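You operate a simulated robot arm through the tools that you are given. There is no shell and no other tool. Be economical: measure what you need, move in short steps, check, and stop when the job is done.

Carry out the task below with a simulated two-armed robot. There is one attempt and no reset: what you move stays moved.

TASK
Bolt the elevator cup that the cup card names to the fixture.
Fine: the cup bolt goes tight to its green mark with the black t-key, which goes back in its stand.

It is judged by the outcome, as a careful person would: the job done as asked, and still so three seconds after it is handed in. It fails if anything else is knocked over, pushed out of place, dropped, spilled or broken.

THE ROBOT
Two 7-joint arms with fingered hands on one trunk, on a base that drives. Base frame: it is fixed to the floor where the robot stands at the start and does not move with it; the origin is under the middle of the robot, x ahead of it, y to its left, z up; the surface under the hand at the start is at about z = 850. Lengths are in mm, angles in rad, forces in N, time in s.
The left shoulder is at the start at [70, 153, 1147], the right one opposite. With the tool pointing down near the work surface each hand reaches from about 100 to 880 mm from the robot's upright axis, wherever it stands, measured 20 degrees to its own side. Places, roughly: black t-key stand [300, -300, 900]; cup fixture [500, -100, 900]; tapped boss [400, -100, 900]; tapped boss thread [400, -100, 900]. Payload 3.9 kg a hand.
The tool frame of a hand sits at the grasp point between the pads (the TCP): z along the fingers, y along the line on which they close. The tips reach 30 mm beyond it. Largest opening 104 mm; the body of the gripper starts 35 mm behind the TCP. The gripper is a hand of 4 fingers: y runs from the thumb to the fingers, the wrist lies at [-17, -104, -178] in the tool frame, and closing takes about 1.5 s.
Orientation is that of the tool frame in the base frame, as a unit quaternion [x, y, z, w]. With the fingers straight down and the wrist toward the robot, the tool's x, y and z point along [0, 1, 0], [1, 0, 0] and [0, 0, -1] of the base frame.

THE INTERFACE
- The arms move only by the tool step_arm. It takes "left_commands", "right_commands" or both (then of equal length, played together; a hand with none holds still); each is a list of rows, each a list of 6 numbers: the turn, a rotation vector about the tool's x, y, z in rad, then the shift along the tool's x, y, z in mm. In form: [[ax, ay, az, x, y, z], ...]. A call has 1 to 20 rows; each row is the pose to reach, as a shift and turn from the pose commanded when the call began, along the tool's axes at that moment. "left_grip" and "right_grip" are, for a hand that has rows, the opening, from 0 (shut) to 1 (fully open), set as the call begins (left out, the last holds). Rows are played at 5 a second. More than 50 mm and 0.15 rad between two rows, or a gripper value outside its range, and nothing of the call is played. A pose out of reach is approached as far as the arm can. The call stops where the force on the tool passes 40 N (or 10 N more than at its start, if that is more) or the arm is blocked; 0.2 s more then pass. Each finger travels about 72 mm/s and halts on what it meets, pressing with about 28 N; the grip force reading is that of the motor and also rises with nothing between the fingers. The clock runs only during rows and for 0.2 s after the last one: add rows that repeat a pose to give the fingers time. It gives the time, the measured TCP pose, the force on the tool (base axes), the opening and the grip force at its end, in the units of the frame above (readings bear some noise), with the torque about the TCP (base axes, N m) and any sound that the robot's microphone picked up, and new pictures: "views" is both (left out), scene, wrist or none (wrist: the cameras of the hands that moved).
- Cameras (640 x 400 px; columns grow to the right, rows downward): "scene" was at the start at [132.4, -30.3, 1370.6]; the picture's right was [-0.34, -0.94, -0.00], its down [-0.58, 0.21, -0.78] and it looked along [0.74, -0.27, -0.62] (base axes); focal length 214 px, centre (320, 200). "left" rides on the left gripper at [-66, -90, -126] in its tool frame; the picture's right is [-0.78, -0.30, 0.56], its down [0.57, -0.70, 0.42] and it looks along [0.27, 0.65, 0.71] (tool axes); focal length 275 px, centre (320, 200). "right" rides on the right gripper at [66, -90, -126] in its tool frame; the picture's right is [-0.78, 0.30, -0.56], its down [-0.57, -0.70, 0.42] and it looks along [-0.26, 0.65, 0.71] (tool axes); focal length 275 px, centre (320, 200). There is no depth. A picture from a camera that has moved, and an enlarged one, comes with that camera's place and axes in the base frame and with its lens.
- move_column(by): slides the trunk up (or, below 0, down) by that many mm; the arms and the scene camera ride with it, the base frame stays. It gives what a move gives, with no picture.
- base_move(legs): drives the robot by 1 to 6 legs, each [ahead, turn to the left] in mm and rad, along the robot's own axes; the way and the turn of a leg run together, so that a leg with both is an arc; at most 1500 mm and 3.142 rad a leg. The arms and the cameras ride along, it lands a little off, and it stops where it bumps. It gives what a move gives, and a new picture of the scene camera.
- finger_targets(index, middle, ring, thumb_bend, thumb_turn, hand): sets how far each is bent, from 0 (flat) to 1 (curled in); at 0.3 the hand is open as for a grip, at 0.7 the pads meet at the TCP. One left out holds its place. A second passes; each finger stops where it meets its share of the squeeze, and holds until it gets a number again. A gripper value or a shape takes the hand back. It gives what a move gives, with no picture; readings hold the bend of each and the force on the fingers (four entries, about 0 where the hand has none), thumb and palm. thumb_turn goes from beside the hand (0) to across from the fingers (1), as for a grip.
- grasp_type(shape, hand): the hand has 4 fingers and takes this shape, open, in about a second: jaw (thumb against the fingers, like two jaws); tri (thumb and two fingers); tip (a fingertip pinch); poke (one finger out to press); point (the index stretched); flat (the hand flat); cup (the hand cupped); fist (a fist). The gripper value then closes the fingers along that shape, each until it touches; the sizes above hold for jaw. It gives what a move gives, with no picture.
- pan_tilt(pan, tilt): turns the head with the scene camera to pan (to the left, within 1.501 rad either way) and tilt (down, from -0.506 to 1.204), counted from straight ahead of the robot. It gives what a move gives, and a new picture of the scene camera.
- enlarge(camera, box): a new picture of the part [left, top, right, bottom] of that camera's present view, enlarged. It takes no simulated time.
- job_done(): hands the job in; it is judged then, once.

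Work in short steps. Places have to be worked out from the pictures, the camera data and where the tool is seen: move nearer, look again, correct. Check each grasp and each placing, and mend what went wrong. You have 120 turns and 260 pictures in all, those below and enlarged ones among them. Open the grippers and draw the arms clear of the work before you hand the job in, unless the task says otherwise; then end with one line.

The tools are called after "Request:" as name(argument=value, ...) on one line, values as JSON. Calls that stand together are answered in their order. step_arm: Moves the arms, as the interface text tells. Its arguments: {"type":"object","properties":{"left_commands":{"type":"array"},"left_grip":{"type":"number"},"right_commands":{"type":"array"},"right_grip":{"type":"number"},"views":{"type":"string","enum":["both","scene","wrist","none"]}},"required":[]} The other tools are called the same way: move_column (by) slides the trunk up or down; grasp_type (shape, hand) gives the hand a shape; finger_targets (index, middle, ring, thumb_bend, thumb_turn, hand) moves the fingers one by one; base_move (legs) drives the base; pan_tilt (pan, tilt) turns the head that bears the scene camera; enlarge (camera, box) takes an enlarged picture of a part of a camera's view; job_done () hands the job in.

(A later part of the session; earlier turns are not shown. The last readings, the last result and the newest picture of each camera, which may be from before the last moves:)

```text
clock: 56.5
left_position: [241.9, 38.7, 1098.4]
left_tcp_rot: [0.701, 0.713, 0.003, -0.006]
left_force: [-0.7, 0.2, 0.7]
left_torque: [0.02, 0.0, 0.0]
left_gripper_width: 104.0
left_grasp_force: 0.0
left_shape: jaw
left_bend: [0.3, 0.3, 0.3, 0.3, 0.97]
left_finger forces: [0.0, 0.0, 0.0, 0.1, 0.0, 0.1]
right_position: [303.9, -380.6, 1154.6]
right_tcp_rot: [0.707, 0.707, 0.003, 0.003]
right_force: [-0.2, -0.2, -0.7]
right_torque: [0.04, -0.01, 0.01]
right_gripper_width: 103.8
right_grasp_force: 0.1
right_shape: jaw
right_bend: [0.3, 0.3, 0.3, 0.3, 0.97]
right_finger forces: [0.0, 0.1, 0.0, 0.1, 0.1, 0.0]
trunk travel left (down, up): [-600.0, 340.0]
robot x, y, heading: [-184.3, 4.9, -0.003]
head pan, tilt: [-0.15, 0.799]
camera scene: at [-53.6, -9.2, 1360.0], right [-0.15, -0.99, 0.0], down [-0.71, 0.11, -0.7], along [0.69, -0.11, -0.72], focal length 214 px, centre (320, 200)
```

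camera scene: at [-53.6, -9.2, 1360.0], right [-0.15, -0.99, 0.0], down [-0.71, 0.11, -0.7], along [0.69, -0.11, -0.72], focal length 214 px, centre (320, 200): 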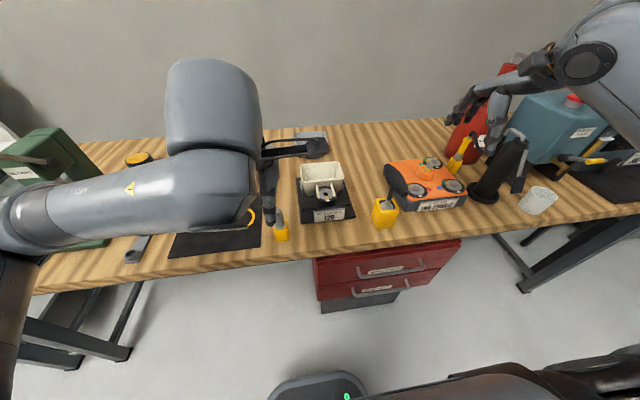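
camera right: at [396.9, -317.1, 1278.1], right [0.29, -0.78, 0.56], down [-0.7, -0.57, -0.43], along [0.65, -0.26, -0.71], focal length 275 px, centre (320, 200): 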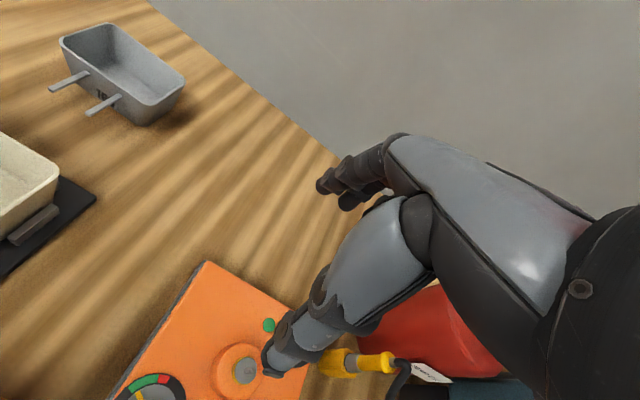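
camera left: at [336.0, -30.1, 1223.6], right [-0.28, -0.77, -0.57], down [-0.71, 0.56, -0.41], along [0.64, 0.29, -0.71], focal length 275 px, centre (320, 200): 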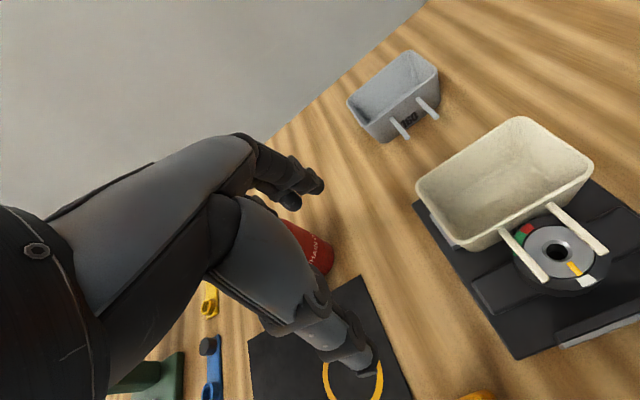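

I move the left hand above the bolt.

Request:
step_arm(left_commands=[[0, 0, 0.015, 3, 30, 10], [0, 0, 0.015, 6, 55, 30], [0, 0, 0.015, 6, 70, 50], [0, 0, 0.015, 6, 70, 68], [0, 0, 0.015, 6, 70, 68]], views="both")

Request:
enlarge(camera="scene", box=[230, 150, 330, 250])

```text
clock: 57.8
left_position: [313.0, 47.6, 1028.6]
left_tcp_rot: [0.707, 0.707, 0.003, -0.006]
left_force: [0.7, 0.2, 0.0]
left_torque: [0.02, 0.04, 0.03]
left_gripper_width: 104.0
left_grasp_force: 0.1
left_shape: jaw
left_bend: [0.3, 0.3, 0.3, 0.3, 0.97]
left_finger forces: [0.0, 0.0, 0.0, 0.0, 0.1, 0.1]
right_position: [303.7, -382.1, 1153.2]
right_tcp_rot: [0.708, 0.706, 0.002, 0.002]
right_force: [0.1, 0.2, 0.3]
right_torque: [-0.01, -0.02, 0.02]
right_gripper_width: 103.9
right_grasp_force: 0.1
right_shape: jaw
right_bend: [0.3, 0.3, 0.3, 0.3, 0.97]
right_finger forces: [0.0, 0.1, 0.0, 0.0, 0.0, 0.0]
trunk travel left (down, up): [-600.0, 340.0]
robot x, y, heading: [-182.3, 3.6, -0.004]
head pan, tilt: [-0.15, 0.799]
camera scene: at [-53.0, -9.4, 1359.9], right [-0.15, -0.99, 0.0], down [-0.71, 0.11, -0.7], along [0.69, -0.11, -0.72], focal length 214 px, centre (320, 200)
camera left: at [222.0, -20.4, 1153.9], right [-0.3, -0.77, -0.57], down [-0.7, 0.58, -0.41], along [0.64, 0.27, -0.71], focal length 275 px, centre (320, 200)
```

scene: 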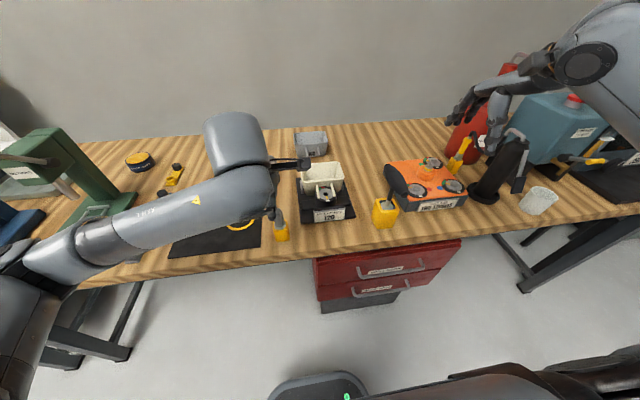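
left: 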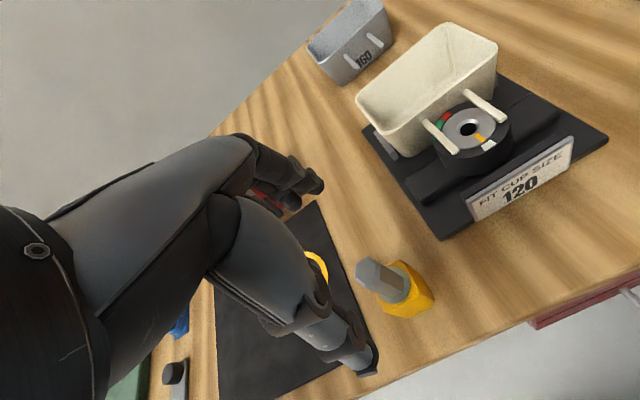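

```text
4.00 times, centred on (280, 200) of scene
camera zoom: at [-53.0, -9.4, 1359.9], right [-0.15, -0.99, 0.0], down [-0.71, 0.11, -0.7], along [0.69, -0.11, -0.72], focal length 858 px, centre (480, 200)
```

zoom: 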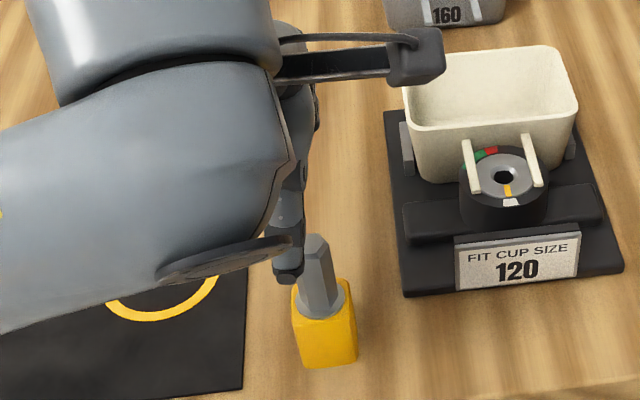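

I need a precise bolt position; enlarge the wrist view.

Request:
enlarge(camera="left", box=[340, 230, 460, 330])

Request:
enlarge(camera="left", box=[400, 60, 560, 200])

```text
4.00 times, centred on (400, 280) of left
camera zoom: at [222.0, -20.4, 1153.9], right [-0.3, -0.77, -0.57], down [-0.7, 0.58, -0.41], along [0.64, 0.27, -0.71], focal length 1101 px, centre (0, -120)
```

zoom: 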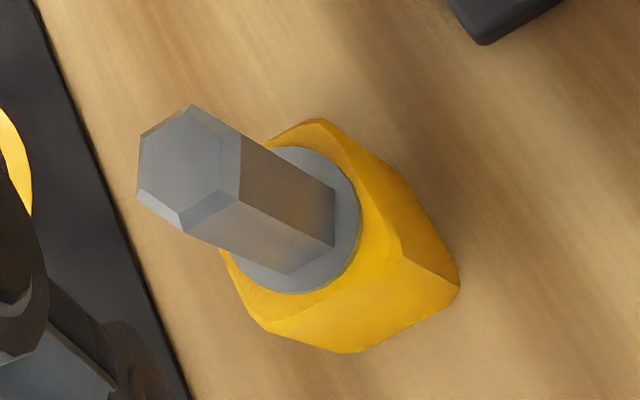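

```text
2.86 times, centred on (480, 130) of left
camera zoom: at [222.0, -20.4, 1153.9], right [-0.3, -0.77, -0.57], down [-0.7, 0.58, -0.41], along [0.64, 0.27, -0.71], focal length 786 px, centre (-137, 400)
```

zoom: 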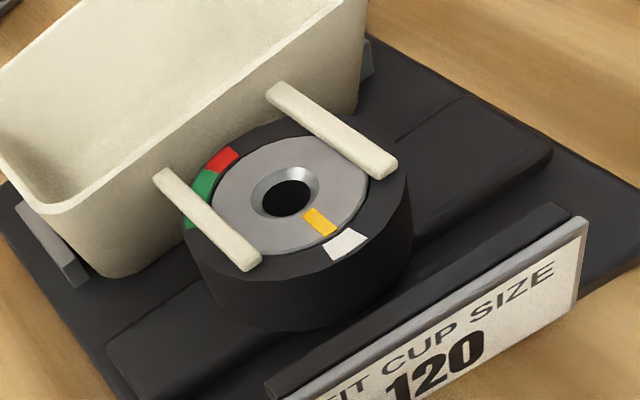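

Bolt pinned down at [310,42], head z 901–955. I centre the hand and descend to TCP z≈945.

Request:
step_arm(left_commands=[[0, 0, 0, -5.5, -3, 25], [0, 0, 0, -5.5, -3, 50], [0, 0, 0, -5.5, -3, 70], [0, 0, 0, -5.5, -3, 84], [0, 0, 0, -5.5, -3, 84]], views="wrist")

Request:
enlarge(camera="scene", box=[240, 170, 320, 250])

```text
clock: 59.0
left_position: [307.8, 39.8, 945.4]
left_tcp_rot: [0.707, 0.707, 0.003, -0.006]
left_force: [0.4, 0.1, 0.8]
left_torque: [-0.01, -0.02, -0.02]
left_gripper_width: 104.0
left_grasp_force: 0.2
left_shape: jaw
left_bend: [0.3, 0.3, 0.3, 0.3, 0.97]
left_finger forces: [0.0, 0.0, 0.1, 0.0, 0.0, 0.1]
right_position: [303.5, -381.8, 1152.8]
right_tcp_rot: [0.708, 0.706, 0.002, 0.002]
right_force: [0.1, -0.9, 0.1]
right_torque: [0.0, 0.03, 0.0]
right_gripper_width: 103.9
right_grasp_force: 0.1
right_shape: jaw
right_bend: [0.3, 0.3, 0.3, 0.3, 0.97]
right_finger forces: [0.1, 0.0, 0.1, 0.0, 0.0, 0.0]
trunk travel left (down, up): [-600.0, 340.0]
robot x, y, heading: [-184.1, 3.3, -0.003]
head pan, tilt: [-0.15, 0.799]
camera left: at [217.9, -28.7, 1071.6], right [-0.3, -0.77, -0.56], down [-0.7, 0.58, -0.41], along [0.64, 0.28, -0.71], focal length 275 px, centre (320, 200)
```

left: 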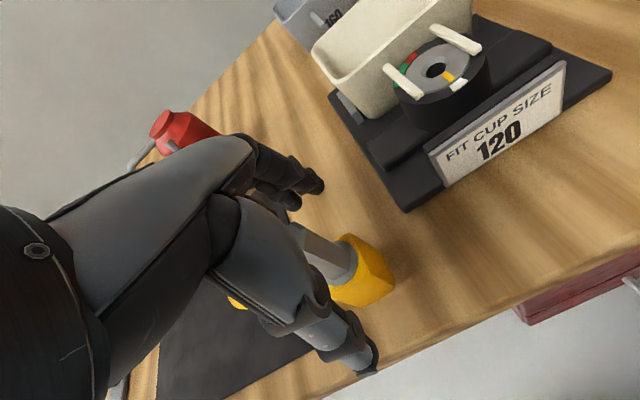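

```text
5.00 times, centred on (280, 210) of scene
camera zoom: at [-53.0, -9.2, 1359.9], right [-0.15, -0.99, 0.0], down [-0.71, 0.11, -0.7], along [0.69, -0.11, -0.72], focal length 1072 px, centre (520, 150)
```

zoom: 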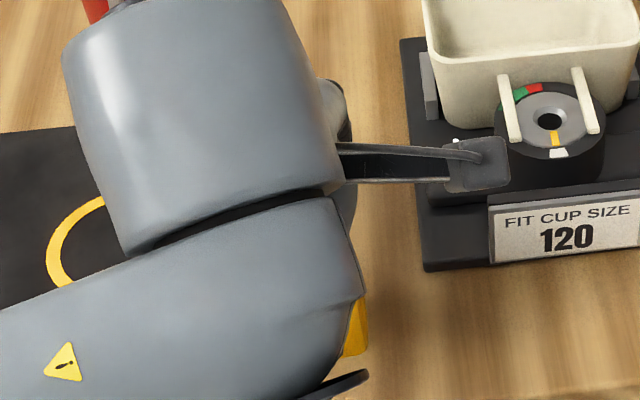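

The head is between thumb and fingers. Close the left hand.

Request:
step_arm(left_commands=[[0, 0, 0, 0, 0, 0], [0, 0, 0, 0, 0, 0], [0, 0, 0, 0, 0, 0], [0, 0, 0, 0, 0, 0], [0, 0, 0, 0, 0, 0], [0, 0, 0, 0, 0, 0], [0, 0, 0, 0, 0, 0], [0, 0, 0, 0, 0, 0]], left_grip=0, views="wrist")

```text
clock: 60.8
left_position: [307.6, 38.7, 945.8]
left_tcp_rot: [0.706, 0.708, 0.003, -0.006]
left_force: [-0.3, 0.4, 0.2]
left_torque: [0.02, -0.03, -0.02]
left_gripper_width: 15.5
left_grasp_force: 28.1
left_shape: jaw
left_bend: [0.72, 0.57, 0.66, 0.75, 1.0]
left_finger forces: [11.5, 9.2, 0.0, 0.0, 22.7, 0.0]
right_position: [304.6, -380.3, 1153.3]
right_tcp_rot: [0.707, 0.707, 0.001, 0.002]
right_force: [0.7, 0.5, 0.5]
right_torque: [-0.02, 0.0, -0.02]
right_gripper_width: 104.0
right_grasp_force: 0.0
right_shape: jaw
right_bend: [0.3, 0.3, 0.3, 0.3, 0.97]
right_finger forces: [0.0, 0.1, 0.0, 0.0, 0.1, 0.0]
trunk travel left (down, up): [-600.0, 340.0]
robot x, y, heading: [-185.0, 3.6, -0.003]
head pan, tilt: [-0.15, 0.799]
camera left: at [217.8, -28.8, 1071.8], right [-0.3, -0.77, -0.57], down [-0.7, 0.58, -0.41], along [0.64, 0.28, -0.71], focal length 275 px, centre (320, 200)
```

left: 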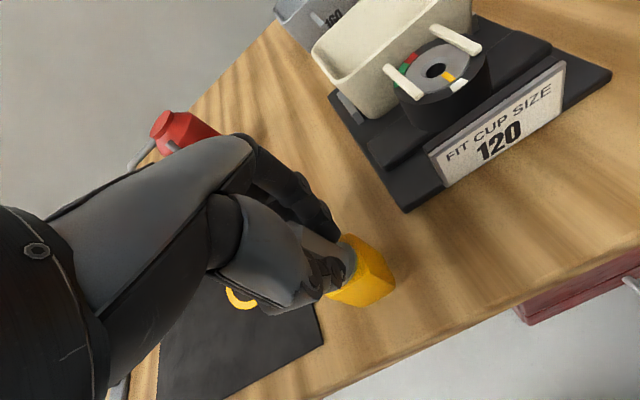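

It holds something (28 N). I lift straight up and look.

Request:
step_arm(left_commands=[[0, 0, 0, 0, 0, -5], [0, 0, 0, 0, 0, -12], [0, 0, 0, 0, 0, -25], [0, 0, 0, 0, 0, -45], [0, 0, 0, 0, 0, -70]], views="wrist")

Request:
enlarge(camera="left", box=[200, 150, 440, 330])

```text
clock: 62.0
left_position: [308.4, 39.5, 1017.8]
left_tcp_rot: [0.707, 0.707, 0.003, -0.007]
left_force: [-0.2, 0.3, -1.6]
left_torque: [-0.01, -0.01, -0.03]
left_gripper_width: 15.3
left_grasp_force: 28.1
left_shape: jaw
left_bend: [0.72, 0.57, 0.66, 0.75, 1.0]
left_finger forces: [11.8, 9.2, 0.1, 0.0, 22.5, 0.0]
right_position: [304.0, -382.1, 1152.0]
right_tcp_rot: [0.708, 0.707, 0.002, 0.002]
right_force: [-0.3, 0.0, -0.4]
right_torque: [0.04, 0.01, 0.0]
right_gripper_width: 104.0
right_grasp_force: 0.0
right_shape: jaw
right_bend: [0.3, 0.3, 0.3, 0.3, 0.97]
right_finger forces: [0.0, 0.0, 0.1, 0.1, 0.0, 0.0]
trunk travel left (down, up): [-600.0, 340.0]
robot x, y, heading: [-183.4, 1.6, 0.0]
head pan, tilt: [-0.15, 0.799]
camera left: at [218.6, -28.2, 1142.2], right [-0.3, -0.77, -0.57], down [-0.7, 0.58, -0.41], along [0.64, 0.28, -0.71], focal length 275 px, centre (320, 200)
```

left: 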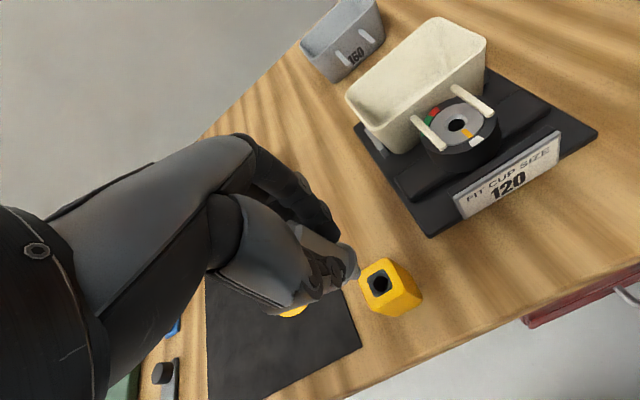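

```text
2.22 times, centred on (320, 240) of left
camera zoom: at [218.6, -28.2, 1142.2], right [-0.3, -0.77, -0.57], down [-0.7, 0.58, -0.41], along [0.64, 0.28, -0.71], focal length 612 px, centre (320, 111)
```

zoom: 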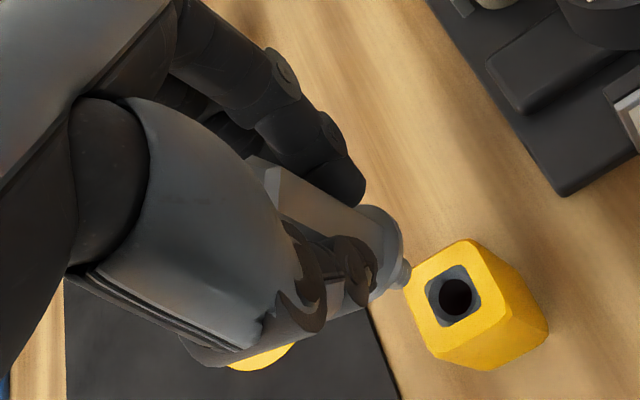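

The bolt is out and held. I carry it to above the boss.

Request:
step_arm(left_commands=[[0, 0, 0, -25, 10, -12], [0, 0, 0, -55, 30, -12], [0, 0, 0, -85, 50, -12], [0, 0, 0, -115, 72, -12], [0, 0, 0, -142, 91, -12], [0, 0, 0, -142, 91, -12]], views="both")

Request:
enlarge(camera="left", box=[240, 150, 480, 350])

Request:
enlarge(camera="scene", box=[280, 140, 360, 220])

```text
clock: 63.4
left_position: [402.6, -102.0, 1025.7]
left_tcp_rot: [0.706, 0.708, 0.002, -0.006]
left_force: [0.6, 0.7, -0.4]
left_torque: [-0.04, -0.01, 0.0]
left_gripper_width: 15.1
left_grasp_force: 27.6
left_shape: jaw
left_bend: [0.72, 0.57, 0.66, 0.75, 1.0]
left_finger forces: [12.0, 9.6, 0.0, 0.0, 22.2, 0.0]
right_position: [303.5, -380.0, 1152.6]
right_tcp_rot: [0.707, 0.707, 0.001, 0.003]
right_force: [-0.5, -0.4, 0.0]
right_torque: [-0.02, 0.01, -0.03]
right_gripper_width: 104.2
right_grasp_force: 0.0
right_shape: jaw
right_bend: [0.3, 0.3, 0.3, 0.3, 0.97]
right_finger forces: [0.0, 0.0, 0.1, 0.0, 0.0, 0.0]
trunk travel left (down, up): [-600.0, 340.0]
robot x, y, heading: [-182.7, 3.3, -0.002]
head pan, tilt: [-0.15, 0.799]
camera scene: at [-53.0, -8.6, 1359.9], right [-0.15, -0.99, 0.0], down [-0.71, 0.11, -0.7], along [0.69, -0.11, -0.72], focal length 214 px, centre (320, 200)
camera left: at [312.4, -169.0, 1151.3], right [-0.3, -0.77, -0.56], down [-0.7, 0.58, -0.41], along [0.64, 0.27, -0.71], focal length 275 px, centre (320, 200)
```

scene: 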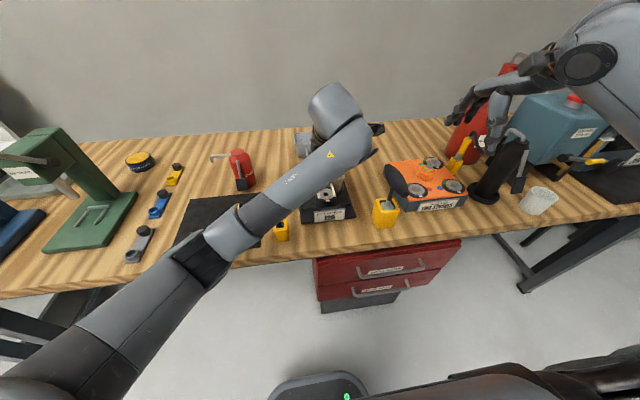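
left: 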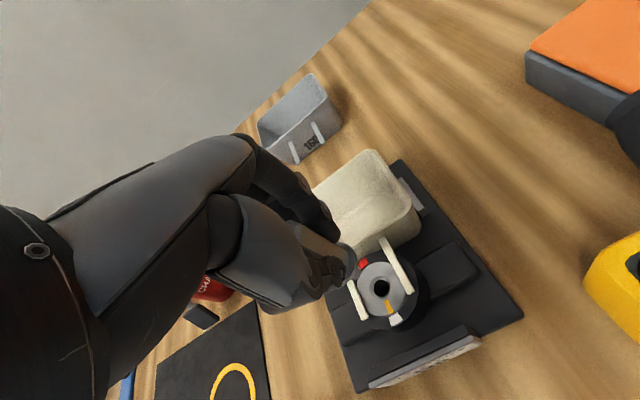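

```text
2.00 times, centred on (360, 250) of left
camera zoom: at [312.4, -169.0, 1151.3], right [-0.3, -0.77, -0.56], down [-0.7, 0.58, -0.41], along [0.64, 0.27, -0.71], focal length 551 px, centre (240, 100)
```

zoom: 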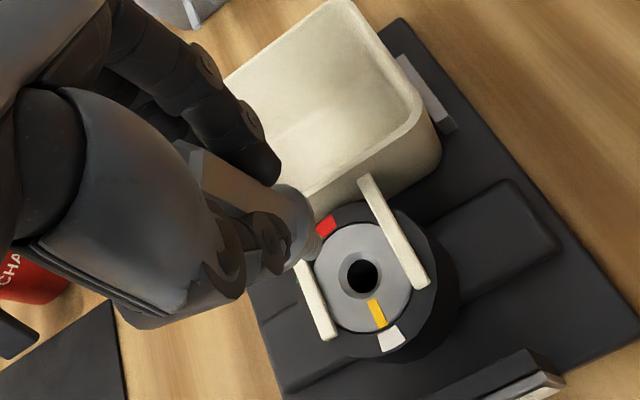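

```text
5.00 times, centred on (320, 180) of scene
camera zoom: at [-53.0, -8.6, 1359.9], right [-0.15, -0.99, 0.0], down [-0.71, 0.11, -0.7], along [0.69, -0.11, -0.72], focal length 1072 px, centre (320, 300)
```

zoom: 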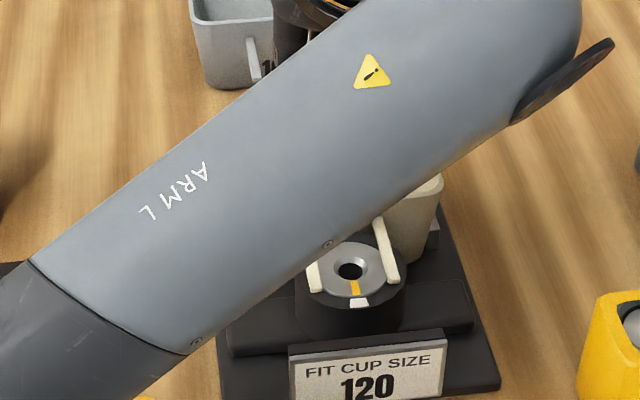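

Zoom on the bolt end versus the hole.

Request:
enlarge(camera="left", box=[320, 215, 440, 315])

```text
4.00 times, centred on (380, 265) of left
camera zoom: at [312.4, -169.0, 1151.3], right [-0.3, -0.77, -0.56], down [-0.7, 0.58, -0.41], along [0.64, 0.27, -0.71], focal length 1101 px, centre (80, -60)
```

zoom: 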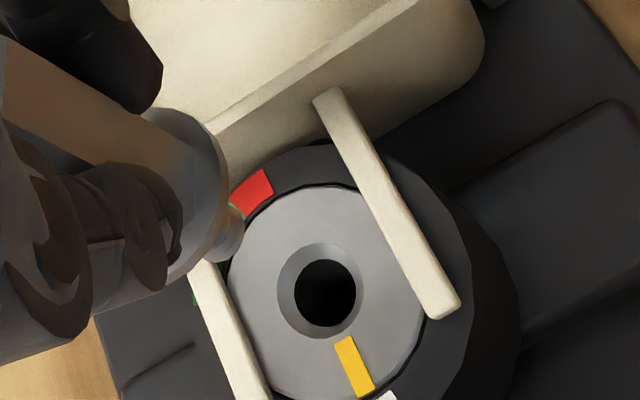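

I lower further toward the hole with a small correction (−4, −2), keeping the tip above the boss, and look again.

Request:
step_arm(left_commands=[[0, 0, 0, -1, -2, 12], [0, 0, 0, -2, -4, 22], [0, 0, 0, -2, -4, 28], [0, 0, 0, -2, -4, 28]], views="none")

Request:
enlarge(camera="left", box=[300, 180, 420, 280])

Request:
enlarge(camera="scene", box=[290, 160, 370, 220])

```text
clock: 64.3
left_position: [397.3, -102.7, 997.3]
left_tcp_rot: [0.706, 0.708, 0.002, -0.007]
left_force: [-1.2, 0.7, -1.3]
left_torque: [-0.01, 0.0, 0.02]
left_gripper_width: 15.5
left_grasp_force: 27.7
left_shape: jaw
left_bend: [0.72, 0.57, 0.66, 0.75, 1.0]
left_finger forces: [12.0, 9.6, 0.0, 0.0, 22.3, 0.1]
right_position: [303.7, -381.3, 1153.0]
right_tcp_rot: [0.708, 0.706, 0.002, 0.002]
right_force: [0.4, 0.5, -0.4]
right_torque: [0.02, 0.01, 0.01]
right_gripper_width: 103.8
right_grasp_force: 0.1
right_shape: jaw
right_bend: [0.3, 0.3, 0.3, 0.3, 0.97]
right_finger forces: [0.0, 0.1, 0.0, 0.0, 0.1, 0.0]
trunk travel left (down, up): [-600.0, 340.0]
robot x, y, heading: [-182.3, 1.3, -0.002]
head pan, tilt: [-0.15, 0.799]
```

```text
4.00 times, centred on (360, 230) of left
camera zoom: at [307.6, -170.6, 1122.6], right [-0.3, -0.77, -0.56], down [-0.7, 0.58, -0.41], along [0.64, 0.27, -0.71], focal length 1101 px, centre (160, 80)
```

zoom: 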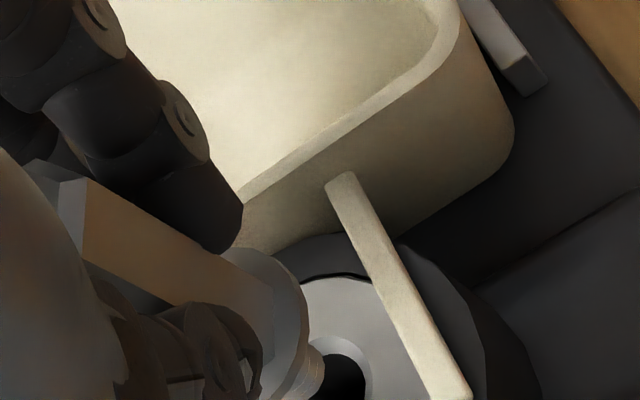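

```text
6.67 times, centred on (330, 190) of scene
camera zoom: at [-52.7, -9.3, 1359.9], right [-0.15, -0.99, 0.0], down [-0.71, 0.11, -0.7], along [0.69, -0.11, -0.72], focal length 1430 px, centre (253, 267)
```

zoom: 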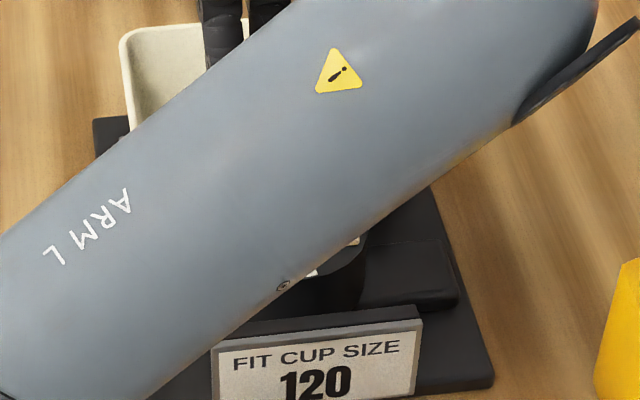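

I look at the lower part in the left view and, for a second viewpoint, turn the right hand so that its camera looks left at the boss.

Request:
enlarge(camera="left", box=[310, 220, 430, 320])

Request:
step_arm(right_commands=[[0, 0, -0.14, 5, 3, 0], [0, 0, -0.28, 10, 6, 0], [0, 0, -0.42, 15, 9, 0], [0, 0, -0.56, 20, 12, 0], [0, 0, -0.7, 25, 15, 0], [0, 0, -0.84, 30, 18, 0], [0, 0, -0.98, 35, 20, 0], [0, 0, -1.12, 40, 22, 0], [0, 0, -1.26, 45, 24, 0], [0, 0, -1.4, 50, 26, 0], [0, 0, -1.5, 50, 26, 0]], views="wrist")

```text
4.00 times, centred on (370, 270) of left
camera zoom: at [307.6, -170.6, 1122.6], right [-0.3, -0.77, -0.56], down [-0.7, 0.58, -0.41], along [0.64, 0.27, -0.71], focal length 1101 px, centre (120, -80)
```

zoom: 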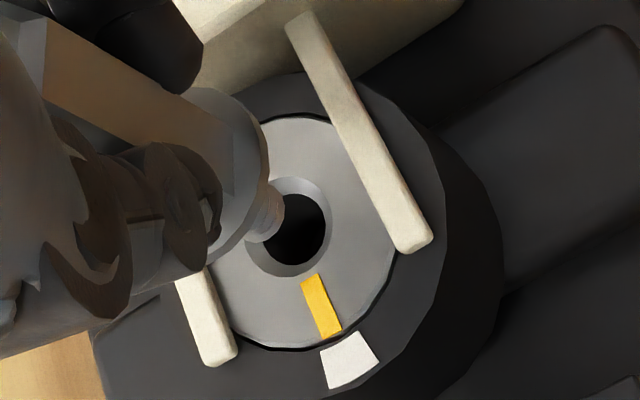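

```text
clock: 66.8
left_position: [397.8, -102.4, 996.4]
left_tcp_rot: [0.706, 0.708, 0.002, -0.006]
left_force: [0.8, 0.0, -0.8]
left_torque: [0.01, 0.0, 0.01]
left_gripper_width: 15.3
left_grasp_force: 27.3
left_shape: jaw
left_bend: [0.72, 0.57, 0.66, 0.75, 1.0]
left_finger forces: [11.9, 9.5, 0.0, 0.0, 22.3, 0.0]
right_position: [330.9, -330.6, 1152.7]
right_tcp_rot: [0.035, 0.999, 0.0, 0.003]
right_force: [-0.1, 1.2, 0.0]
right_torque: [0.0, 0.0, -0.02]
right_gripper_width: 104.2
right_grasp_force: 0.0
right_shape: jaw
right_bend: [0.3, 0.3, 0.3, 0.3, 0.97]
right_finger forces: [0.1, 0.0, 0.0, 0.0, 0.1, 0.0]
trunk travel left (down, up): [-600.0, 340.0]
robot x, y, heading: [-184.6, 2.1, -0.004]
head pan, tilt: [-0.15, 0.799]
camera right: at [257.7, -417.1, 1278.6], right [0.79, 0.24, 0.56], down [0.52, -0.74, -0.42], along [0.31, 0.63, -0.71], focal length 275 px, centre (320, 200)
```

right: 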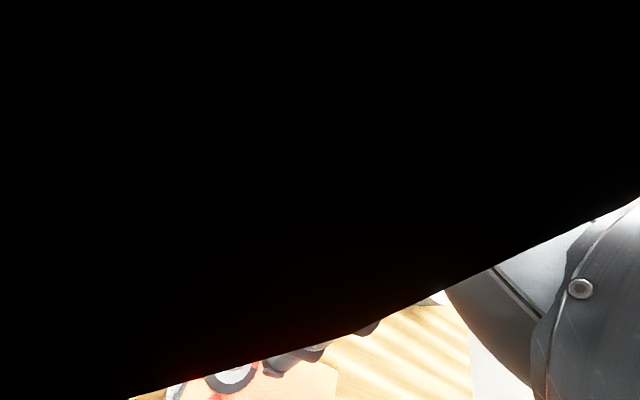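

The right camera is blocked there; I'll rely on the left one. Projection suggests the thread end is aligned within ~2 mm and the hole is chamfered. I lower 12 mm more and look.

Request:
step_arm(left_commands=[[0, 0, 0, 0, 0, 4], [0, 0, 0, 0, 0, 8], [0, 0, 0, 0, 0, 12], [0, 0, 0, 0, 0, 12]], views="none")

Request:
enlarge(camera="left", box=[310, 200, 410, 290])

```text
clock: 67.8
left_position: [394.9, -101.6, 985.5]
left_tcp_rot: [0.707, 0.707, 0.003, -0.006]
left_force: [0.9, 0.2, -1.8]
left_torque: [-0.02, -0.02, 0.02]
left_gripper_width: 15.4
left_grasp_force: 27.7
left_shape: jaw
left_bend: [0.72, 0.57, 0.66, 0.75, 1.0]
left_finger forces: [11.8, 9.6, 0.0, 0.0, 22.2, 0.0]
right_position: [331.5, -330.0, 1153.3]
right_tcp_rot: [0.037, 0.999, 0.001, 0.003]
right_force: [0.0, 0.8, 0.3]
right_torque: [0.02, -0.01, -0.01]
right_gripper_width: 104.1
right_grasp_force: 0.0
right_shape: jaw
right_bend: [0.3, 0.3, 0.3, 0.3, 0.97]
right_finger forces: [0.0, 0.0, 0.1, 0.0, 0.1, 0.0]
trunk travel left (down, up): [-600.0, 340.0]
robot x, y, heading: [-186.0, 4.8, -0.003]
head pan, tilt: [-0.15, 0.799]
```

```text
4.44 times, centred on (360, 245) of left
camera zoom: at [305.6, -169.6, 1110.7], right [-0.3, -0.77, -0.56], down [-0.7, 0.58, -0.41], along [0.64, 0.27, -0.71], focal length 1224 px, centre (142, 0)
```

zoom: 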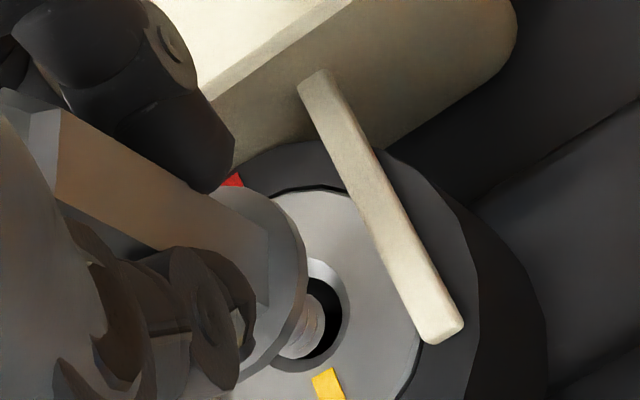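

The thread end appears over the hole. I lower on with force watching.

Request:
step_arm(left_commands=[[0, 0, 0, 0, 0, 3], [0, 0, 0, 0, 0, 6], [0, 0, 0, 0, 0, 9]], views="none")

Request:
enlarge(camera="left", box=[310, 190, 410, 280])

```text
clock: 68.5
left_position: [397.2, -101.5, 976.9]
left_tcp_rot: [0.706, 0.708, 0.003, -0.007]
left_force: [1.4, 0.1, -1.1]
left_torque: [0.01, -0.12, 0.0]
left_gripper_width: 15.6
left_grasp_force: 28.2
left_shape: jaw
left_bend: [0.72, 0.57, 0.66, 0.75, 1.0]
left_finger forces: [12.5, 10.1, 0.0, 0.1, 21.9, 0.0]
right_position: [331.1, -329.8, 1154.3]
right_tcp_rot: [0.037, 0.999, 0.0, 0.002]
right_force: [0.9, 0.0, -0.9]
right_torque: [0.0, -0.04, -0.01]
right_gripper_width: 103.9
right_grasp_force: 0.0
right_shape: jaw
right_bend: [0.3, 0.3, 0.3, 0.3, 0.97]
right_finger forces: [0.0, 0.0, 0.0, 0.1, 0.0, 0.1]
trunk travel left (down, up): [-600.0, 340.0]
robot x, y, heading: [-185.3, 5.6, -0.005]
head pan, tilt: [-0.15, 0.799]
```

```text
4.44 times, centred on (360, 235) of left
camera zoom: at [306.0, -169.4, 1102.2], right [-0.3, -0.77, -0.57], down [-0.7, 0.58, -0.41], along [0.64, 0.28, -0.71], focal length 1224 px, centre (142, 44)
```

zoom: 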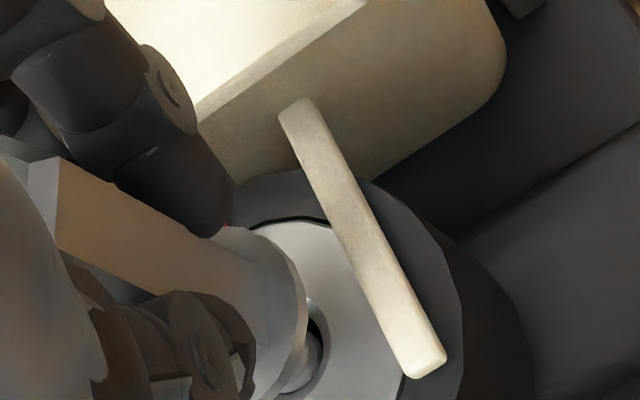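

The thread is entering the hole. Continue lowering.

Request:
step_arm(left_commands=[[0, 0, 0, 0, 0, 3], [0, 0, 0, 0, 0, 6], [0, 0, 0, 0, 0, 9], [0, 0, 0, 0, 0, 12]], views="none")

Request:
enlarge(camera="left", box=[310, 170, 410, 260])

```text
clock: 69.5
left_position: [395.6, -103.7, 965.8]
left_tcp_rot: [0.706, 0.708, 0.002, -0.007]
left_force: [1.5, -0.6, -1.0]
left_torque: [0.02, -0.08, -0.01]
left_gripper_width: 15.3
left_grasp_force: 28.0
left_shape: jaw
left_bend: [0.72, 0.57, 0.66, 0.75, 1.0]
left_finger forces: [11.9, 10.6, 0.1, 0.0, 21.8, 0.1]
right_position: [331.5, -329.7, 1152.4]
right_tcp_rot: [0.037, 0.999, -0.001, 0.003]
right_force: [-0.1, -0.3, 1.0]
right_torque: [0.02, -0.03, -0.02]
right_gripper_width: 103.9
right_grasp_force: 0.0
right_shape: jaw
right_bend: [0.3, 0.3, 0.3, 0.3, 0.97]
right_finger forces: [0.1, 0.0, 0.1, 0.0, 0.0, 0.0]
trunk travel left (down, up): [-600.0, 340.0]
robot x, y, heading: [-187.9, 4.7, 0.001]
head pan, tilt: [-0.15, 0.799]
```

```text
4.44 times, centred on (360, 215) of left
camera zoom: at [306.2, -170.5, 1090.6], right [-0.3, -0.77, -0.56], down [-0.71, 0.58, -0.41], along [0.64, 0.28, -0.71], focal length 1224 px, centre (142, 133)
```

zoom: 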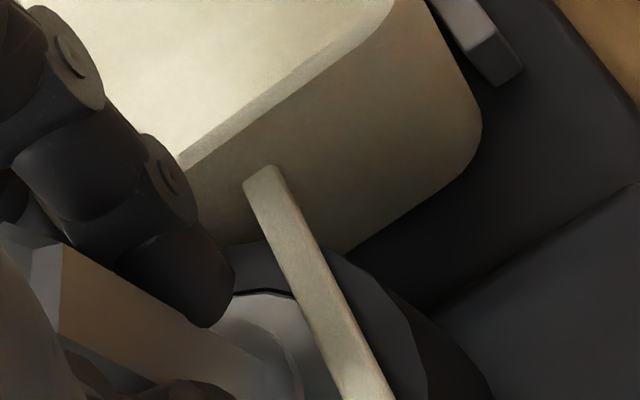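

Still free. Keep lowering until it meets resistance.

Request:
step_arm(left_commands=[[0, 0, 0, 0, 0, 3], [0, 0, 0, 0, 0, 6], [0, 0, 0, 0, 0, 8], [0, 0, 0, 0, 0, 10], [0, 0, 0, 0, 0, 12]], views="none")

Request:
enlarge(camera="left", box=[310, 200, 430, 300])

Request:
pan_tilt(pan=-0.1, tilt=0.7)

```text
clock: 70.8
left_position: [394.2, -102.1, 958.5]
left_tcp_rot: [0.707, 0.707, 0.004, -0.002]
left_force: [7.2, -0.9, 26.3]
left_torque: [0.03, -0.37, 0.01]
left_gripper_width: 17.2
left_grasp_force: 27.7
left_shape: jaw
left_bend: [0.72, 0.55, 0.66, 0.77, 1.0]
left_finger forces: [17.2, 13.5, 0.1, 0.1, 25.1, 0.0]
right_position: [329.1, -329.7, 1155.7]
right_tcp_rot: [0.036, 0.999, 0.0, 0.003]
right_force: [0.5, 0.2, -0.2]
right_torque: [0.02, -0.01, 0.04]
right_gripper_width: 103.9
right_grasp_force: 0.2
right_shape: jaw
right_bend: [0.3, 0.3, 0.3, 0.3, 0.97]
right_finger forces: [0.0, 0.0, 0.0, 0.0, 0.0, 0.1]
trunk travel left (down, up): [-600.0, 340.0]
robot x, y, heading: [-181.2, 6.5, -0.001]
head pan, tilt: [-0.15, 0.799]
```

```text
4.00 times, centred on (370, 250) of left
camera zoom: at [303.4, -170.2, 1082.4], right [-0.29, -0.77, -0.57], down [-0.7, 0.58, -0.42], along [0.65, 0.27, -0.71], focal length 1101 px, centre (120, 0)
```

zoom: 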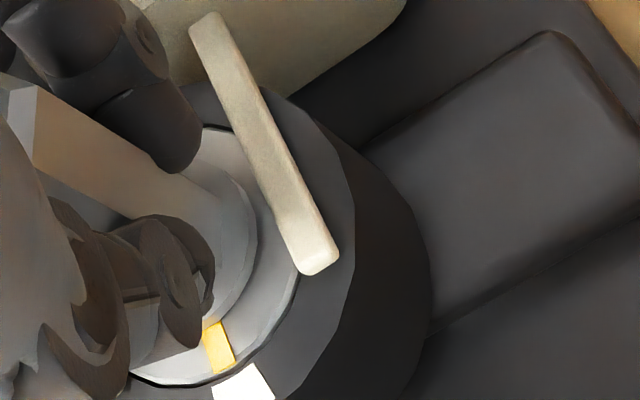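

```text
clock: 71.4
left_position: [394.6, -102.0, 956.5]
left_tcp_rot: [0.707, 0.707, 0.003, -0.003]
left_force: [8.2, -3.3, 31.3]
left_torque: [-0.03, -0.48, -0.05]
left_gripper_width: 18.1
left_grasp_force: 28.4
left_shape: jaw
left_bend: [0.72, 0.55, 0.66, 0.77, 1.0]
left_finger forces: [19.1, 14.5, 0.1, 0.1, 25.4, 0.1]
right_position: [328.3, -330.2, 1155.1]
right_tcp_rot: [0.036, 0.999, 0.0, 0.005]
right_force: [-0.1, 0.2, -0.2]
right_torque: [0.01, 0.04, 0.0]
right_gripper_width: 103.9
right_grasp_force: 0.0
right_shape: jaw
right_bend: [0.3, 0.3, 0.3, 0.3, 0.97]
right_finger forces: [0.1, 0.1, 0.0, 0.1, 0.0, 0.1]
trunk travel left (down, up): [-600.0, 340.0]
robot x, y, heading: [-185.3, 7.5, -0.006]
head pan, tilt: [-0.099, 0.7]
camera scene: at [-51.3, -5.6, 1368.6], right [-0.1, -0.99, 0.0], down [-0.64, 0.07, -0.77], along [0.76, -0.08, -0.64], focal length 214 px, centre (320, 200)
```

scene: 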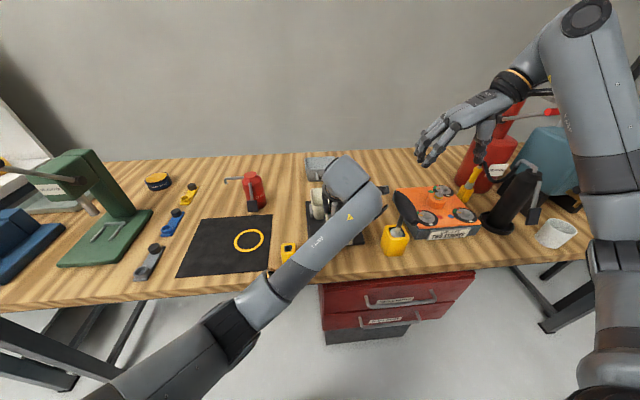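

Resistance met with the flange close to the boss top. I unload by 4 mm, open the hand and raise it, then inspect.

Request:
step_arm(left_commands=[[0, 0, 0, 0, 0, -2], [0, 0, 0, 0, 0, -4], [0, 0, 0, 0, 0, -4]], views="none")

Request:
step_arm(left_commands=[[0, 0, 0, 0, 0, 0], [0, 0, 0, 0, 0, 0], [0, 0, 0, 0, 0, 0]], left_grip=0.35, views="none")

Request:
enlarge(camera="left", box=[270, 170, 430, 300])

```text
clock: 72.2
left_position: [395.5, -102.5, 957.0]
left_tcp_rot: [0.707, 0.707, 0.003, -0.006]
left_force: [7.5, -7.1, 18.5]
left_torque: [-0.08, -0.38, -0.12]
left_gripper_width: 18.2
left_grasp_force: 28.0
left_shape: jaw
left_bend: [0.72, 0.55, 0.66, 0.77, 1.0]
left_finger forces: [19.9, 13.2, 0.0, 0.0, 23.6, 0.0]
right_position: [329.4, -330.6, 1153.5]
right_tcp_rot: [0.037, 0.999, 0.0, 0.003]
right_force: [0.4, -0.7, 0.8]
right_torque: [0.0, 0.0, -0.01]
right_gripper_width: 104.0
right_grasp_force: 0.1
right_shape: jaw
right_bend: [0.3, 0.3, 0.3, 0.3, 0.97]
right_finger forces: [0.0, 0.0, 0.1, 0.0, 0.1, 0.0]
trunk travel left (down, up): [-600.0, 340.0]
robot x, y, heading: [-186.5, 3.4, -0.002]
head pan, tilt: [-0.099, 0.7]
```

```text
clock: 73.0
left_position: [395.0, -100.9, 955.9]
left_tcp_rot: [0.706, 0.708, 0.002, -0.008]
left_force: [-0.1, 1.0, 1.2]
left_torque: [0.01, -0.01, 0.03]
left_gripper_width: 36.1
left_grasp_force: 0.1
left_shape: jaw
left_bend: [0.74, 0.51, 0.48, 0.73, 1.0]
left_finger forces: [0.0, 0.1, 0.1, 0.0, 0.0, 0.0]
right_position: [329.4, -331.1, 1152.9]
right_tcp_rot: [0.037, 0.999, 0.0, 0.003]
right_force: [0.1, -0.2, -0.4]
right_torque: [0.03, -0.03, 0.0]
right_gripper_width: 104.0
right_grasp_force: 0.0
right_shape: jaw
right_bend: [0.3, 0.3, 0.3, 0.3, 0.97]
right_finger forces: [0.0, 0.0, 0.0, 0.0, 0.1, 0.0]
trunk travel left (down, up): [-600.0, 340.0]
robot x, y, heading: [-185.2, 5.4, -0.004]
head pan, tilt: [-0.099, 0.7]
```

```text
3.08 times, centred on (350, 235) of left
camera zoom: at [304.9, -169.8, 1081.8], right [-0.3, -0.77, -0.57], down [-0.71, 0.58, -0.41], along [0.64, 0.28, -0.71], focal length 847 px, centre (228, 92)
```

zoom: 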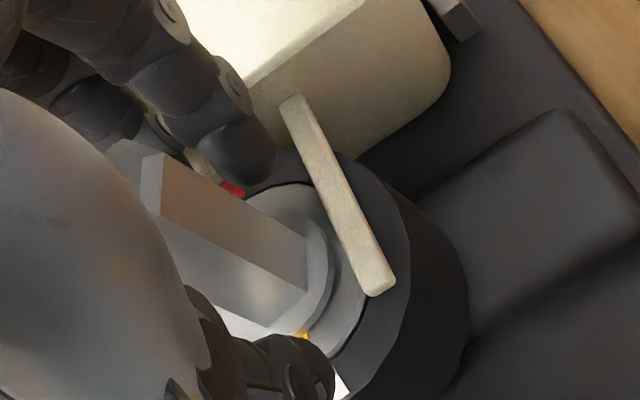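

The bolt stands by itself. I open a bit more and raise the hand straight up.

Request:
step_arm(left_commands=[[0, 0, 0, 0, 0, 0], [0, 0, 0, 0, 0, 0], [0, 0, 0, 0, 0, 0], [0, 0, 0, 0, 0, -8], [0, 0, 0, 0, 0, -20], [0, 0, 0, 0, 0, -45], [0, 0, 0, 0, 0, -85]], left_grip=0.55, views="wrist")

Request:
enlarge(camera="left", box=[270, 200, 470, 370])

```text
clock: 74.6
left_position: [395.5, -102.8, 1040.2]
left_tcp_rot: [0.707, 0.707, 0.002, -0.008]
left_force: [-0.3, -1.4, 1.7]
left_torque: [-0.02, -0.01, -0.01]
left_gripper_width: 56.6
left_grasp_force: 0.0
left_shape: jaw
left_bend: [0.73, 0.43, 0.39, 0.66, 0.99]
left_finger forces: [0.0, 0.1, 0.1, 0.2, 0.1, 0.0]
right_position: [331.1, -329.5, 1152.9]
right_tcp_rot: [0.037, 0.999, 0.0, 0.002]
right_force: [0.4, -0.4, -0.8]
right_torque: [0.01, -0.01, 0.03]
right_gripper_width: 104.0
right_grasp_force: 0.0
right_shape: jaw
right_bend: [0.3, 0.3, 0.3, 0.3, 0.97]
right_finger forces: [0.0, 0.0, 0.1, 0.0, 0.1, 0.1]
trunk travel left (down, up): [-600.0, 340.0]
robot x, y, heading: [-184.3, 2.8, -0.004]
head pan, tilt: [-0.099, 0.7]
camera left: at [305.4, -171.7, 1167.1], right [-0.3, -0.77, -0.57], down [-0.7, 0.58, -0.41], along [0.64, 0.28, -0.71], focal length 275 px, centre (320, 200)
```

left: 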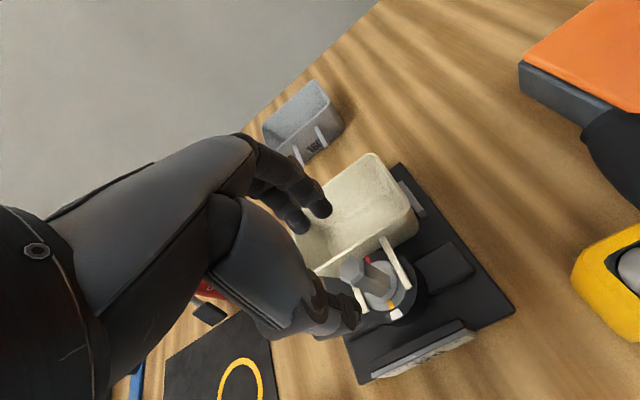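

```text
2.35 times, centred on (370, 285) of left
camera zoom: at [305.4, -171.7, 1167.1], right [-0.3, -0.77, -0.57], down [-0.7, 0.58, -0.41], along [0.64, 0.28, -0.71], focal length 648 px, centre (202, 0)
```

zoom: 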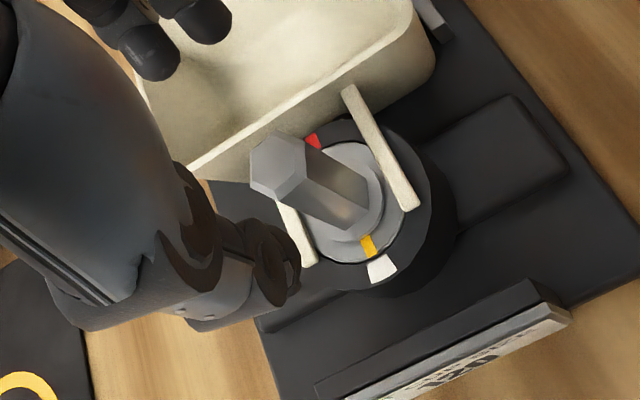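

The bolt stands upright in the boss. I move the left hand away to the left and bring the right hand around to look at the t-key.

Request:
step_arm(left_commands=[[0, 0, 0, 0, 0, -20], [0, 0, 0, 10, -5, -40], [0, 0, 0, 35, -10, -55], [0, 0, 0, 60, -10, -70], [0, 0, 0, 90, -10, -80], [0, 0, 0, 120, -10, -90], [0, 0, 0, 150, -10, -90], [0, 0, 0, 180, -10, -90], [0, 0, 0, 200, -10, -90], [0, 0, 0, 220, -10, -90], [0, 0, 0, 220, -10, -90]], right_commands=[[0, 0, 0.14, 9, 6, 3], [0, 0, 0.28, 18, 12, 6], [0, 0, 0.42, 27, 18, 9], [0, 0, 0.56, 36, 24, 12], [0, 0, 0.7, 45, 30, 15], [0, 0, 0.84, 54, 36, 18], [0, 0, 0.98, 63, 42, 21], [0, 0, 1.12, 72, 48, 24], [0, 0, 1.26, 81, 54, 27], [0, 0, 1.4, 90, 60, 30], [0, 0, 1.5, 96, 60, 33]], left_grip=0.9, views="both")

Request:
enlarge(camera="scene", box=[280, 160, 460, 280])

```text
clock: 77.2
left_position: [404.1, 159.3, 1135.1]
left_tcp_rot: [0.676, 0.736, 0.031, -0.019]
left_force: [0.0, 0.4, -0.3]
left_torque: [0.0, 0.01, 0.0]
left_gripper_width: 93.2
left_grasp_force: 0.1
left_shape: jaw
left_bend: [0.3, 0.32, 0.3, 0.32, 0.98]
left_finger forces: [0.1, 0.1, 0.0, 0.0, 0.1, 0.0]
left hand out of reach, approached as far as the arm can: row 5, 6, 7, 8, 9, 10, 11
right_position: [241.1, -290.6, 1125.8]
right_tcp_rot: [0.705, 0.71, 0.004, 0.008]
right_force: [0.8, -0.3, 0.3]
right_torque: [0.0, 0.04, -0.03]
right_gripper_width: 103.9
right_grasp_force: 0.1
right_shape: jaw
right_bend: [0.3, 0.3, 0.3, 0.3, 0.97]
right_finger forces: [0.1, 0.0, 0.0, 0.1, 0.1, 0.0]
right hand out of reach, approached as far as the arm can: row 10, 11
trunk travel left (down, up): [-600.0, 340.0]
robot x, y, heading: [-182.2, 4.2, -0.005]
head pan, tilt: [-0.099, 0.7]
stopped in row 11 (left hand): the arm was blocked; the commanded pose is now the measured one
camera scene: at [-45.9, -6.3, 1367.9], right [-0.1, -0.99, 0.0], down [-0.64, 0.07, -0.76], along [0.76, -0.08, -0.65], focal length 214 px, centre (320, 200)
camera right: at [148.6, -226.8, 1249.5], right [0.29, -0.77, 0.57], down [-0.69, -0.58, -0.43], along [0.66, -0.26, -0.7], focal length 275 px, centre (320, 200)
camera left: at [318.9, 75.8, 1254.1], right [-0.22, -0.76, -0.62], down [-0.74, 0.54, -0.4], along [0.63, 0.37, -0.68], focal length 275 px, centre (320, 200)
```

scene: 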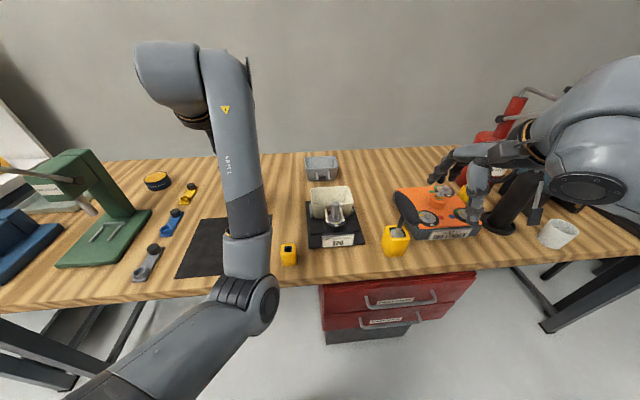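
right: 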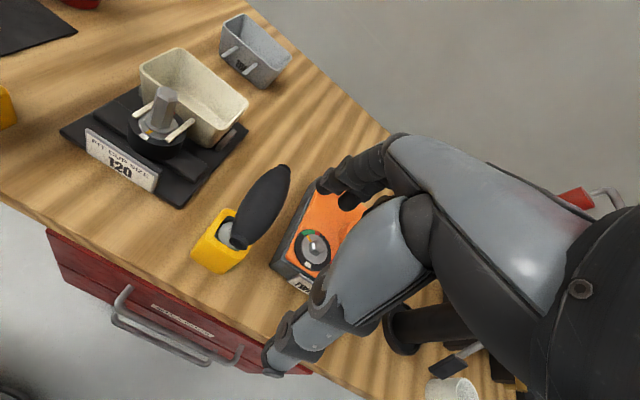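
left: 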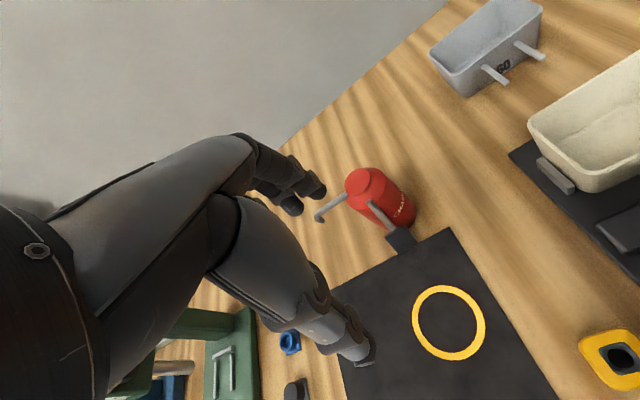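

```text
3.33 times, centred on (370, 220) of scene
camera zoom: at [-45.9, -6.3, 1367.9], right [-0.1, -0.99, 0.0], down [-0.64, 0.07, -0.76], along [0.76, -0.08, -0.65], focal length 715 px, centre (153, 133)
```

zoom: 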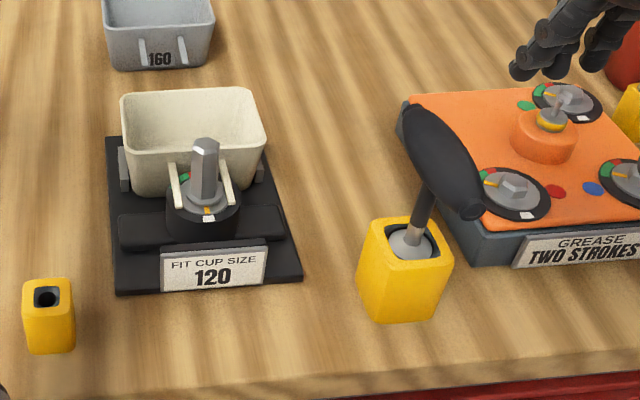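

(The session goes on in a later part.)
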